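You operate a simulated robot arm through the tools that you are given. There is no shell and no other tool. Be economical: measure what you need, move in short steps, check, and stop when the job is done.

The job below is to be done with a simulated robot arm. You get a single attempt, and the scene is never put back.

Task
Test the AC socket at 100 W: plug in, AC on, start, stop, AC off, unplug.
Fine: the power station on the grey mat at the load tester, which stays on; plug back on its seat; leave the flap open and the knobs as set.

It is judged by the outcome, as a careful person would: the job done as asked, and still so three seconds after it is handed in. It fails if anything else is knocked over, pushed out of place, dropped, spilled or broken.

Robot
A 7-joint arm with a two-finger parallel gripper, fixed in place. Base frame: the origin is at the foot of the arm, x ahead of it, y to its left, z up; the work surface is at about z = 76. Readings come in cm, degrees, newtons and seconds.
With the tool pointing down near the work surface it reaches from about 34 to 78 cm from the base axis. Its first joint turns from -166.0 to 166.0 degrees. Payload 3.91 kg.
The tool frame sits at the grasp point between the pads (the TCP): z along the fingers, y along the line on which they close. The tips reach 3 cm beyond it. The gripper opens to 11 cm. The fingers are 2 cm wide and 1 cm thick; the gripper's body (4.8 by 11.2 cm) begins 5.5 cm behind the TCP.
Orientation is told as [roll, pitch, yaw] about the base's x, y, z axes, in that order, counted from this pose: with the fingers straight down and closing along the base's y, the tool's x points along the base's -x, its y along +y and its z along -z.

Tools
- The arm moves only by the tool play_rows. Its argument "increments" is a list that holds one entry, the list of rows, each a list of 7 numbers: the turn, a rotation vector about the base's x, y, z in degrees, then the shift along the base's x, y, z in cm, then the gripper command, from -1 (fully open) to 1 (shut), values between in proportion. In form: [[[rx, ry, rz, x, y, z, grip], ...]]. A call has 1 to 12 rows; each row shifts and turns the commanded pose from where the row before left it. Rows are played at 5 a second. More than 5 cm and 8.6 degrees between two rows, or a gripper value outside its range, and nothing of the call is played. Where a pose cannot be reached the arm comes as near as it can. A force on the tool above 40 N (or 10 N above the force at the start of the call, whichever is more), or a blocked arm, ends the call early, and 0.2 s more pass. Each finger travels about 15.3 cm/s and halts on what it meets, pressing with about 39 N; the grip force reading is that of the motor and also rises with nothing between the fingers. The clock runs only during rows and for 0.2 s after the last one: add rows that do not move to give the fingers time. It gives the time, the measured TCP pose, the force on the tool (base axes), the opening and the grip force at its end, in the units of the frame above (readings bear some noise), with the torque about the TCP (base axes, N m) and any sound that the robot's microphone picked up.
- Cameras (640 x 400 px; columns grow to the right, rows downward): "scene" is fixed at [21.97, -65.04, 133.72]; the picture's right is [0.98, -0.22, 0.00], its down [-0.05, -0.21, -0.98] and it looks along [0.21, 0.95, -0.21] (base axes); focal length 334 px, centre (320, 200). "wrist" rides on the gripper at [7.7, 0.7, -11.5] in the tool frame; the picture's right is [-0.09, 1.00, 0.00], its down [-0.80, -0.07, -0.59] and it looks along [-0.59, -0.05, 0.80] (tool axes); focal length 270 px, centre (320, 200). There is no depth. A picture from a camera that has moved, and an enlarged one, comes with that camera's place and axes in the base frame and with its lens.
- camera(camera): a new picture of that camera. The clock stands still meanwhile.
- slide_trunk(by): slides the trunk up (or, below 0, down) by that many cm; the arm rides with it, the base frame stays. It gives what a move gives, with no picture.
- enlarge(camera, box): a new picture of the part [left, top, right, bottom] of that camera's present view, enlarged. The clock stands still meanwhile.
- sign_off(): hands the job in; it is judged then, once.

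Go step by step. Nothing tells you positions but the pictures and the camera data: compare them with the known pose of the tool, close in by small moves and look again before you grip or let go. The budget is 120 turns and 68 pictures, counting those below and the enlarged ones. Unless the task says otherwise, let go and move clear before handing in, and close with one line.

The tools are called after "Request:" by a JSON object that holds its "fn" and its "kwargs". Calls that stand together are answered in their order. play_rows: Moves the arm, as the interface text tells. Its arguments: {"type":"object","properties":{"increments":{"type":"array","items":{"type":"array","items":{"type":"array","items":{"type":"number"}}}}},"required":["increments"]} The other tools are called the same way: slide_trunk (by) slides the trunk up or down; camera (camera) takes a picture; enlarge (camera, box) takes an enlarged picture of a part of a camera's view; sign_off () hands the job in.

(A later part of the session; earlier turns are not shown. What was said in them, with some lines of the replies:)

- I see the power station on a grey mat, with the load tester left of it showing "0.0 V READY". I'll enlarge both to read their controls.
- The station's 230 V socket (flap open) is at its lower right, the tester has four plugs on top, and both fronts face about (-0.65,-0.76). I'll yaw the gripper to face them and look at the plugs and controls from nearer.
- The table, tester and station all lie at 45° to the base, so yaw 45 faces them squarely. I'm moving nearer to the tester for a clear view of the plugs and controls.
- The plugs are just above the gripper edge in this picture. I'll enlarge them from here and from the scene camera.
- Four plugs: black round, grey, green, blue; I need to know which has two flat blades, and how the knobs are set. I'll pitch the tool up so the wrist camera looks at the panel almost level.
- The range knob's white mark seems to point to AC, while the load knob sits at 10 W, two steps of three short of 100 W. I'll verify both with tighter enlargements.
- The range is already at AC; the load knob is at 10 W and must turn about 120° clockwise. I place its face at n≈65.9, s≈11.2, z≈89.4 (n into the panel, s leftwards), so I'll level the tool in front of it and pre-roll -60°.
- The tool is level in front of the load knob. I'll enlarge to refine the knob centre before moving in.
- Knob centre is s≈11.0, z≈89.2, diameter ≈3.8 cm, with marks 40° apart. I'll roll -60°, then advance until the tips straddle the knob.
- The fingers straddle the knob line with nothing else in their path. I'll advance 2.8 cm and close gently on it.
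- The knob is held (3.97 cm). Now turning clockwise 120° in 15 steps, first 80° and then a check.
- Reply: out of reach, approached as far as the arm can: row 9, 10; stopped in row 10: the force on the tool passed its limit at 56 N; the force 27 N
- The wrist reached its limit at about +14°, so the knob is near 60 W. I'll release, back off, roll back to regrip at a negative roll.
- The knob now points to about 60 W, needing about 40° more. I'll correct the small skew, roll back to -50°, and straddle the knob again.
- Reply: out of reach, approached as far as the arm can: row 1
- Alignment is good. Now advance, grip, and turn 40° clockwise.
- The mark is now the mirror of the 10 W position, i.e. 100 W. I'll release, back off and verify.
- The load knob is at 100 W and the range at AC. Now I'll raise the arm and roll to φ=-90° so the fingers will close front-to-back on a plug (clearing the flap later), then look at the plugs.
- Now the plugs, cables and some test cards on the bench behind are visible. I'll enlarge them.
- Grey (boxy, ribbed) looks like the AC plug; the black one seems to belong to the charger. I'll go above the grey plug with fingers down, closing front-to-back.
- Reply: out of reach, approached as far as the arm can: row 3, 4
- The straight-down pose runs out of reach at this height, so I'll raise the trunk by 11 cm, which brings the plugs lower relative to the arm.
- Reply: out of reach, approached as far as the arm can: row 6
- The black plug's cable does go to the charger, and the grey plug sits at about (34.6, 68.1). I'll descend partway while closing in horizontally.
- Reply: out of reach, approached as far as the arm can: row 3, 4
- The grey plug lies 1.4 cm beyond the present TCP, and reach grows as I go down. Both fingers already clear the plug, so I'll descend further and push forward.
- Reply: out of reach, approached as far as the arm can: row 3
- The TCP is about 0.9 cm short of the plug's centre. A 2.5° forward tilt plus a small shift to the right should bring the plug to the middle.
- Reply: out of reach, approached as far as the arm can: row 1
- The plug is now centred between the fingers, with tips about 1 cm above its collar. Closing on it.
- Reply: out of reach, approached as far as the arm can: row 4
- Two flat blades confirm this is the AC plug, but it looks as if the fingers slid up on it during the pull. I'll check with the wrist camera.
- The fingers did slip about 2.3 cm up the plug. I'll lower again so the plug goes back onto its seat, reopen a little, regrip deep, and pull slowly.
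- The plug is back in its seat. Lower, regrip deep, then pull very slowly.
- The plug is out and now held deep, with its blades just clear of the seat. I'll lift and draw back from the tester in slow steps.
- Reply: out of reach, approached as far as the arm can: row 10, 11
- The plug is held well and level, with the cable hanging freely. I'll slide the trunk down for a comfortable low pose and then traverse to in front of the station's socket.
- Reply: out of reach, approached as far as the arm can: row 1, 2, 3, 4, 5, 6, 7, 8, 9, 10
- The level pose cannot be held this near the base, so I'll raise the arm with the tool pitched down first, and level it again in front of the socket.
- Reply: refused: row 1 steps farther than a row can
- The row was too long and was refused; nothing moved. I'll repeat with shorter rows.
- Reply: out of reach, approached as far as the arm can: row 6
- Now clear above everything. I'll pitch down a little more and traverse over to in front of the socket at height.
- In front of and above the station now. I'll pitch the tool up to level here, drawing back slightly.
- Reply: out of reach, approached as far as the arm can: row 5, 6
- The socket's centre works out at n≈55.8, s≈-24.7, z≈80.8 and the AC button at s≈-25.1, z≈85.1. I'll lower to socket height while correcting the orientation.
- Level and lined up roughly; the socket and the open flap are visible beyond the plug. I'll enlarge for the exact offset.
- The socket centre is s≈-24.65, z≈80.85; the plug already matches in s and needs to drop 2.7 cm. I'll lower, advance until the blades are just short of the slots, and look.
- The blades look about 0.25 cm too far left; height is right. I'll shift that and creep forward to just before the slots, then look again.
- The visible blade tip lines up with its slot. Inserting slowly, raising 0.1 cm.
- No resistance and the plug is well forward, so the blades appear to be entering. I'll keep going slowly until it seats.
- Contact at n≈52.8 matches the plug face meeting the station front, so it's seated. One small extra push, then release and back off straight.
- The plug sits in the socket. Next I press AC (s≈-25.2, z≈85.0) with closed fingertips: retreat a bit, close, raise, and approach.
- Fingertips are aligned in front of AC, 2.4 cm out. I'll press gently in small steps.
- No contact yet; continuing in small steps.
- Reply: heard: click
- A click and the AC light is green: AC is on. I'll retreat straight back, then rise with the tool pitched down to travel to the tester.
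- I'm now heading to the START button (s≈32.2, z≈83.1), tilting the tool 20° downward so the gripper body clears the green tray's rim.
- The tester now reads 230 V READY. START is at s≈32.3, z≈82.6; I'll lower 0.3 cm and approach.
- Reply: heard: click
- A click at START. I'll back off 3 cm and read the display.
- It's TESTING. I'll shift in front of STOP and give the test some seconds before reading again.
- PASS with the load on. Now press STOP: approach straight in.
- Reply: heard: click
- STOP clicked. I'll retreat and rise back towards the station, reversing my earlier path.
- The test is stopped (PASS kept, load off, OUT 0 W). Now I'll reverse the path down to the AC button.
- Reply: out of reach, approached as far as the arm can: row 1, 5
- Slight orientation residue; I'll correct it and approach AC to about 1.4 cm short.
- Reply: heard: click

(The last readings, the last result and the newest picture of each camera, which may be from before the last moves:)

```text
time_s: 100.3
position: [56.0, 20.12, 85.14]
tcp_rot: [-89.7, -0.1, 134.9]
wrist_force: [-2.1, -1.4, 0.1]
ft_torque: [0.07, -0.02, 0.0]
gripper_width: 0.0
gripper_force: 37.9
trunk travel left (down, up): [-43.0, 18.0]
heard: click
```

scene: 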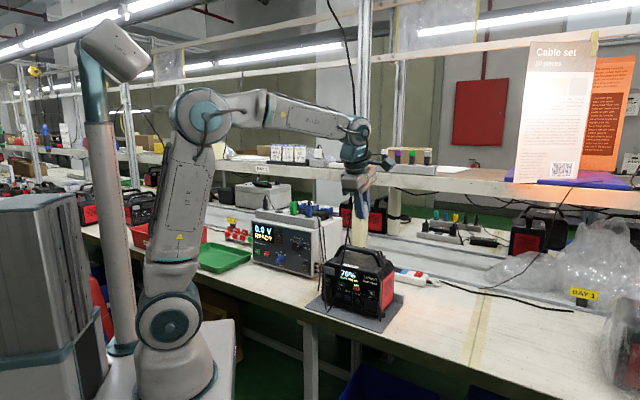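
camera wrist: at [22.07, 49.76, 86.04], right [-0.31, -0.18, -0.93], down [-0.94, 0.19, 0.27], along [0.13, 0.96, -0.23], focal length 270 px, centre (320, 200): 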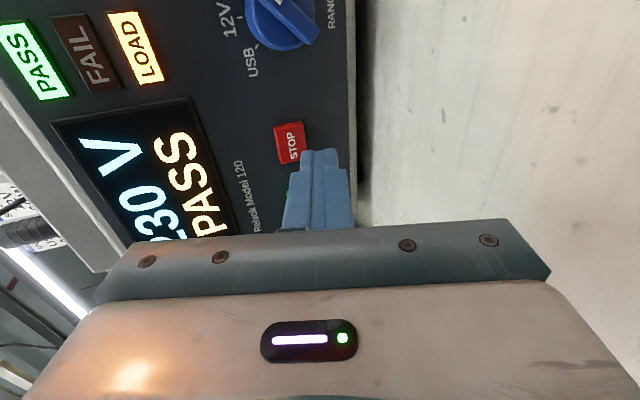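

AC clicked again. I'll retreat, open, lower to the plug height and take one look before regripping.

Request:
{"fn": "play_rows", "kwargs": {"increments": [[[0, 0, 0, -1, -1, 0, 1], [0, 0, 0, -1.5, -1.5, 0, 1], [0, 0, 0, -1.5, -1.5, 0, 1], [0, 0, 0, -1.5, -1.5, 0, 1], [0, 0, 0, -1.4, -1.4, 0, 0.2], [0, 0, 0, -0.2, 0, -1.5, 0.2], [0, 0, 0, 0, 0, -1.5, 0.2], [0, 0, 0, 0, 0, -1.3, 0.2], [0, 0, 0, 0, 0, 0, 0.2]]]}}

Request:
{"fn": "camera", "kwargs": {"camera": "wrist"}}

```text
time_s: 102.3
position: [48.86, 13.31, 80.81]
tcp_rot: [-89.7, 0.0, 134.9]
wrist_force: [0.7, -0.1, 0.1]
ft_torque: [0.03, -0.01, 0.0]
gripper_width: 4.4
gripper_force: 0.1
trunk travel left (down, up): [-43.0, 18.0]
```

```text
3 pictures are left
camera wrist: at [46.14, -0.3, 80.22], right [-0.07, 0.06, -1.0], down [-0.99, 0.15, 0.07], along [0.15, 0.99, 0.05], focal length 270 px, centre (320, 200)
```

wrist: 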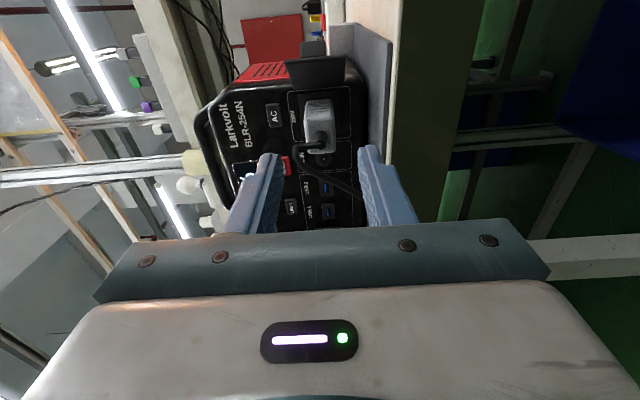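

AC's light is off. Advancing onto the plug at the same relative pose as before and gripping.

Request:
{"fn": "play_rows", "kwargs": {"increments": [[[0, 0, 0, 1.5, 1.6, 0, 0.2], [0, 0, 0, 1.5, 1.6, 0, 0.2], [0, 0, 0, 1.5, 1.5, 0, 0.2], [0, 0, 0, 1.0, 1.0, 0, 0.2], [0, 0, 0, 0.65, 0.7, 0.05, 0.2], [0, 0, 0, 0, 0, 0, 0.2], [0, 0, 0, 0, 0, 0, 1], [0, 0, 0, 0, 0, 0, 1], [0, 0, 0, 0, 0, 0, 1], [0, 0, 0, 0, 0, 0, 1]]]}}

```text
time_s: 104.5
position: [55.01, 19.47, 80.97]
tcp_rot: [-89.6, 0.1, 134.9]
wrist_force: [-2.2, -1.6, -7.7]
ft_torque: [-0.21, 0.21, 0.08]
gripper_width: 2.34
gripper_force: 39.1
trunk travel left (down, up): [-43.0, 18.0]
```

Gripped (2.34 cm). Pulling straight out slowly.

Request:
{"fn": "play_rows", "kwargs": {"increments": [[[0, 0, 0, -0.14, -0.14, 0, 1], [0, 0, 0, -0.14, -0.14, 0, 1], [0, 0, 0, -0.14, -0.14, 0, 1], [0, 0, 0, -0.14, -0.14, 0, 1], [0, 0, 0, -0.14, -0.14, 0, 1], [0, 0, 0, -0.14, -0.14, 0, 1], [0, 0, 0, -0.14, -0.14, 0, 1], [0, 0, 0, -0.14, -0.14, 0, 1], [0, 0, 0, -0.14, -0.14, 0, 1], [0, 0, 0, -0.14, -0.14, 0, 1], [0, 0, 0, -0.14, -0.14, 0, 1], [0, 0, 0, -0.14, -0.14, 0, 1]]]}}

Request:
{"fn": "play_rows", "kwargs": {"increments": [[[0, 0, 0, -0.3, -0.3, 0, 1], [0, 0, 0, -0.7, -0.7, 0, 1], [0, 0, 0, -1, -1, 0, 1], [0, 0, 0, -1, -1, 0, 1], [0, 0, 0, -1, -1, 1, 1], [0, 0, 0, -0.5, -0.5, 2, 1], [0, 0, 0, 0, 0, 3, 1], [0, 0, 0, 0, 0, 3, 1], [0, 0, 0, 0, 0, 3, 1], [0, 0, 0, 0, 0, 3, 1], [0, 0, 0, 0, 0, 0, 1]]]}}

Request:
{"fn": "camera", "kwargs": {"camera": "wrist"}}

```text
time_s: 107.1
position: [53.24, 17.84, 80.97]
tcp_rot: [-89.7, 0.0, 134.8]
wrist_force: [-0.4, -0.8, -0.5]
ft_torque: [0.0, 0.01, -0.01]
gripper_width: 2.33
gripper_force: 38.4
trunk travel left (down, up): [-43.0, 18.0]
```

```text
time_s: 109.5
position: [48.68, 13.42, 95.92]
tcp_rot: [-89.6, 0.0, 134.8]
wrist_force: [-0.3, 0.7, 0.0]
ft_torque: [0.01, -0.02, -0.03]
gripper_width: 2.32
gripper_force: 39.3
trunk travel left (down, up): [-43.0, 18.0]
```

```text
2 pictures are left
camera wrist: at [46.1, -0.17, 95.31], right [-0.07, 0.06, -1.0], down [-0.99, 0.15, 0.07], along [0.15, 0.99, 0.05], focal length 270 px, centre (320, 200)
```

wrist: 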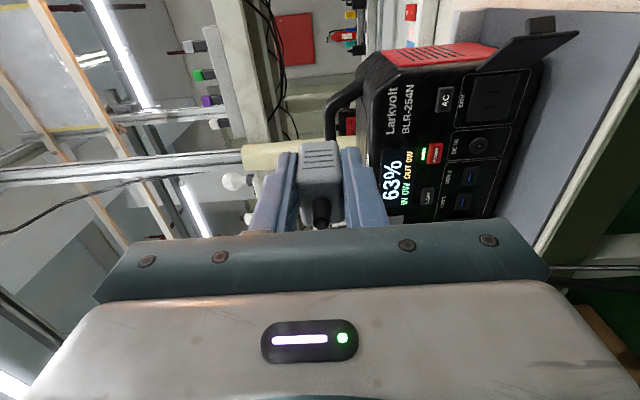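

The plug is out and held as before, with AC off and the station still in place. Next: rise, pitch down and traverse back to the tester.

Request:
{"fn": "play_rows", "kwargs": {"increments": [[[0, 0, 0, 0, 0, 3, 1], [-2.83, 2.83, 0, 0, 0, 3, 1], [-5.66, 5.66, 0, 0, 0, 3, 1], [-5.66, 5.66, 0, 0.1, 0.1, 3, 1], [-5.66, 5.66, 0, 0.1, 0.1, 3, 1], [-5.66, 5.66, 0, 0.2, 0.2, 1, 1], [-5.66, 5.66, 0, 0, 0, 0, 1], [-5.66, 5.66, 0, 0, 0, 0, 1], [-5.66, 5.66, 0, 0, 0, 0, 1], [0, 0, 0, 0, 0, 0, 1]]]}}

Request:
{"fn": "play_rows", "kwargs": {"increments": [[[0, 0, 0, -2, 2.6, 0, 1], [0, 0, 0, -2, 2.6, 0, 1], [0, 0, 0, -2, 2.6, 0, 1], [0, 0, 0, -2, 2.6, 0, 1], [0, 0, 0, -2, 2.6, 0, 1], [0, 0, 0, -2, 2.6, 0, 1], [0, 0, 0, -2, 2.6, 0, 1], [0, 0, 0, -2, 2.6, 0, 1], [0, 0, 0, -2, 2.6, 0, 1], [0, 0, 0, -2, 2.6, 0, 1], [0, 0, 0, -2, 2.6, 0, 1], [0, 0, 0, 0, 0, 0, 1]]]}}

```text
time_s: 111.7
position: [49.09, 13.82, 111.99]
tcp_rot: [-29.6, 0.1, 135.1]
wrist_force: [0.2, 0.5, -0.6]
ft_torque: [-0.04, 0.0, -0.01]
gripper_width: 2.34
gripper_force: 38.9
trunk travel left (down, up): [-43.0, 18.0]
```

```text
time_s: 114.3
position: [27.15, 42.49, 112.04]
tcp_rot: [-29.8, 0.2, 135.0]
wrist_force: [0.5, 0.3, -1.1]
ft_torque: [-0.02, 0.02, -0.01]
gripper_width: 2.33
gripper_force: 38.4
trunk travel left (down, up): [-43.0, 18.0]
```

Now trunk up 18 cm, then to the approach point beside the tester with the tool nearly vertical.

Request:
{"fn": "slide_trunk", "kwargs": {"by": 18}}

Request:
{"fn": "play_rows", "kwargs": {"increments": [[[-4.74, 4.74, 0, -0.8, 2.5, -2.5, 1], [-4.74, 4.74, 0, -0.8, 2.5, -2.5, 1], [-4.74, 4.74, 0, -0.8, 2.5, -2.5, 1], [-4.74, 4.74, 0, -0.8, 2.5, -2.5, 1], [0, 0, 0, -0.5, 2.5, -2, 1], [0, 0, 0, -0.2, 1, -2, 1], [0, 0, 0, 0, 0, 0, 1]]]}}

```text
time_s: 116.3
position: [27.17, 42.33, 129.84]
tcp_rot: [-29.8, 0.2, 135.0]
wrist_force: [-0.1, 0.3, -0.1]
ft_torque: [-0.05, 0.0, -0.03]
gripper_width: 2.32
gripper_force: 39.0
trunk travel left (down, up): [-61.0, 0.0]
```

```text
time_s: 117.9
position: [23.25, 55.9, 116.03]
tcp_rot: [-2.9, 0.1, 135.1]
wrist_force: [-0.1, 0.4, 0.3]
ft_torque: [-0.02, -0.01, -0.02]
gripper_width: 2.32
gripper_force: 39.1
trunk travel left (down, up): [-61.0, 0.0]
```

On the approach line. Moving in above the seat, to z≈107.2 (blade tips about 2 cm above the seat), then a check from the scene camera.

Request:
{"fn": "play_rows", "kwargs": {"increments": [[[0, 0, 0, 1.5, 1.5, -1, 1], [0, 0, 0, 1.5, 1.5, -1, 1], [0, 0, 0, 1.5, 1.5, -1, 1], [0, 0, 0, 1.5, 1.5, -1, 1], [0, 0, 0, 1.5, 1.5, -1, 1], [0, 0, 0, 1.5, 1.5, -1, 1], [0, 0, 0, 1.2, 1.2, -1, 1], [0, 0, 0, 1, 1, -1, 1], [0, 0, 0, 0.55, 0.42, -0.8, 1], [0, 0, 0, 0, 0, 0, 1]]]}}

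Request:
{"fn": "enlarge", "kwargs": {"camera": "scene", "box": [265, 175, 305, 215]}}

```text
time_s: 120.1
position: [35.06, 67.62, 107.11]
tcp_rot: [-2.9, 0.2, 135.1]
wrist_force: [0.4, -0.6, 0.1]
ft_torque: [0.0, -0.01, 0.01]
gripper_width: 2.3
gripper_force: 38.9
trunk travel left (down, up): [-61.0, 0.0]
```

```text
10.00 times, centred on (285, 195) of scene
camera zoom: at [21.97, -65.04, 133.72], right [0.98, -0.22, 0.0], down [-0.05, -0.21, -0.98], along [0.21, 0.95, -0.21], focal length 3340 px, centre (670, 250)
```

zoom: 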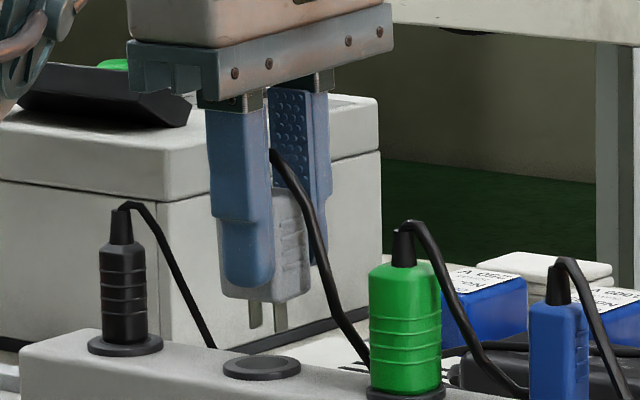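

The blades look about 0.3 cm right/forward of the seat centre; I'll correct by -0.28 cm in x and lower slowly, watching force.

Request:
{"fn": "play_rows", "kwargs": {"increments": [[[0, 0, 0, -0.28, 0, 0, 1], [0, 0, 0, 0, 0, -0.5, 1], [0, 0, 0, 0, 0, -0.5, 1], [0, 0, 0, 0, 0, -0.4, 1], [0, 0, 0, 0, 0, -0.2, 1], [0, 0, 0, 0, 0, -0.2, 1]]]}}

Request:
{"fn": "play_rows", "kwargs": {"increments": [[[0, 0, 0, 0, 0, -0.2, 1], [0, 0, 0, 0, 0, -0.2, 1]]]}}

```text
time_s: 121.5
position: [34.73, 67.67, 105.35]
tcp_rot: [-2.8, 0.1, 135.1]
wrist_force: [-0.2, -1.4, -0.2]
ft_torque: [-0.02, -0.03, 0.0]
gripper_width: 2.32
gripper_force: 39.0
trunk travel left (down, up): [-61.0, 0.0]
```

```text
time_s: 122.1
position: [34.66, 67.72, 104.88]
tcp_rot: [-2.8, 0.3, 135.2]
wrist_force: [-0.2, -0.1, -0.5]
ft_torque: [0.0, 0.02, -0.01]
gripper_width: 2.33
gripper_force: 38.6
trunk travel left (down, up): [-61.0, 0.0]
```

No resistance so far; continuing down.

Request:
{"fn": "play_rows", "kwargs": {"increments": [[[0, 0, 0, 0, 0, -0.2, 1], [0, 0, 0, 0, 0, -0.2, 1]]]}}

Request:
{"fn": "play_rows", "kwargs": {"increments": [[[0, 0, 0, 0, 0, -0.2, 1], [0, 0, 0, 0, 0, -0.2, 1]]]}}

```text
time_s: 122.7
position: [34.79, 67.68, 104.55]
tcp_rot: [-2.8, 0.3, 135.0]
wrist_force: [-0.5, 0.5, 0.6]
ft_torque: [-0.02, 0.03, 0.0]
gripper_width: 2.29
gripper_force: 39.0
trunk travel left (down, up): [-61.0, 0.0]
```

```text
time_s: 123.3
position: [34.69, 67.75, 104.17]
tcp_rot: [-2.8, 0.1, 135.0]
wrist_force: [0.2, -0.1, 3.2]
ft_torque: [0.0, 0.05, 0.01]
gripper_width: 2.32
gripper_force: 39.5
trunk travel left (down, up): [-61.0, 0.0]
```

Request:
{"fn": "play_rows", "kwargs": {"increments": [[[0, 0, 0, 0, 0, -0.15, 1], [0, 0, 0, 0, 0, -0.15, 1]]]}}

```text
time_s: 123.9
position: [34.7, 67.81, 104.25]
tcp_rot: [-3.1, 0.1, 135.0]
wrist_force: [1.4, 1.2, 16.5]
ft_torque: [0.07, 0.21, 0.03]
gripper_width: 2.31
gripper_force: 39.1
trunk travel left (down, up): [-61.0, 0.0]
```

16.5 N at z≈104.2, where full seating is expected. One more small press to make sure.

Request:
{"fn": "play_rows", "kwargs": {"increments": [[[0, 0, 0, 0, 0, -0.12, 1], [0, 0, 0, 0, 0, 0, 1]]]}}

```text
time_s: 124.5
position: [34.71, 67.74, 104.15]
tcp_rot: [-3.1, 0.1, 135.0]
wrist_force: [3.6, 4.9, 25.5]
ft_torque: [0.27, 0.27, -0.11]
gripper_width: 2.31
gripper_force: 39.3
out of reach, approached as far as the arm can: row 1
trunk travel left (down, up): [-61.0, 0.0]
```

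Firm stop. Before letting go, I'll use the last picture to confirm that the plug is flush on its seat.

Request:
{"fn": "enlarge", "kwargs": {"camera": "scene", "box": [260, 170, 315, 225]}}

```text
7.27 times, centred on (288, 198) of scene
camera zoom: at [21.97, -65.04, 133.72], right [0.98, -0.22, 0.0], down [-0.05, -0.21, -0.98], along [0.21, 0.95, -0.21], focal length 2429 px, centre (556, 218)
```

zoom: 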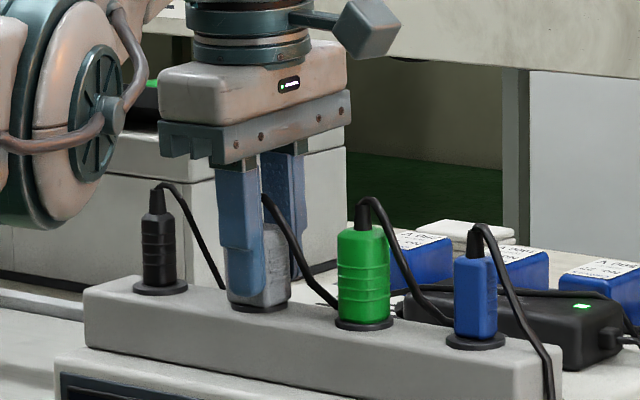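

The plug is flush on its collar. Releasing, lifting straight up, and moving clear.

Request:
{"fn": "play_rows", "kwargs": {"increments": [[[0, 0, 0, 0, 0, 0.12, 0.8], [0, 0, 0, 0, 0, 0, -0.2], [0, 0, 0, 0, 0, 0, -0.2], [0, 0, 0, 0, 0, 0, -0.2], [0, 0, 0, 0, 0, 1, -0.2], [0, 0, 0, 0, 0, 1, -0.2], [0, 0, 0, 0, 0, 1, -0.2], [0, 0, 0, 0, 0, 1, -0.2], [0, 0, 0, -0.4, -0.4, 2, -0.2], [0, 0, 0, -0.6, -0.6, 3, -0.2], [0, 0, 0, -1.5, -1.5, 3, -0.2], [0, 0, 0, 0, 0, 0, -0.2]]]}}

Request:
{"fn": "play_rows", "kwargs": {"increments": [[[0, 0, 0, -2, -2, 1, -0.2], [0, 0, 0, -2, -2, 1, -0.2], [0, 0, 0, -2, -2, 0, -0.2], [0, 0, 0, -2, -2, 0, -0.2], [0, 0, 0, 0, 0, 0, -0.2]]]}}

```text
time_s: 127.1
position: [32.57, 65.28, 115.76]
tcp_rot: [-2.8, 0.1, 135.0]
wrist_force: [-0.6, 0.5, -0.2]
ft_torque: [0.02, -0.03, 0.03]
gripper_width: 6.61
gripper_force: 0.0
trunk travel left (down, up): [-61.0, 0.0]
```

```text
time_s: 128.3
position: [24.46, 57.38, 117.85]
tcp_rot: [-3.0, 0.2, 135.1]
wrist_force: [-0.1, 0.7, 0.5]
ft_torque: [0.0, 0.03, 0.0]
gripper_width: 6.59
gripper_force: 0.1
trunk travel left (down, up): [-61.0, 0.0]
```

The plug was flush on its seat before I let go, and the arm is now clear with no odd forces. The test showed PASS, AC is off and the tester is still on, so I'm handing in.

Request:
{"fn": "sign_off", "kwargs": {}}

```text
The job is handed in.
```

The AC socket test is done: with the load set to 100 W the tester read 230 V and PASS. I then stopped the test, switched AC off and put the plug back on its seat. I couldn't photograph the plug after letting go, because the picture budget was used up.
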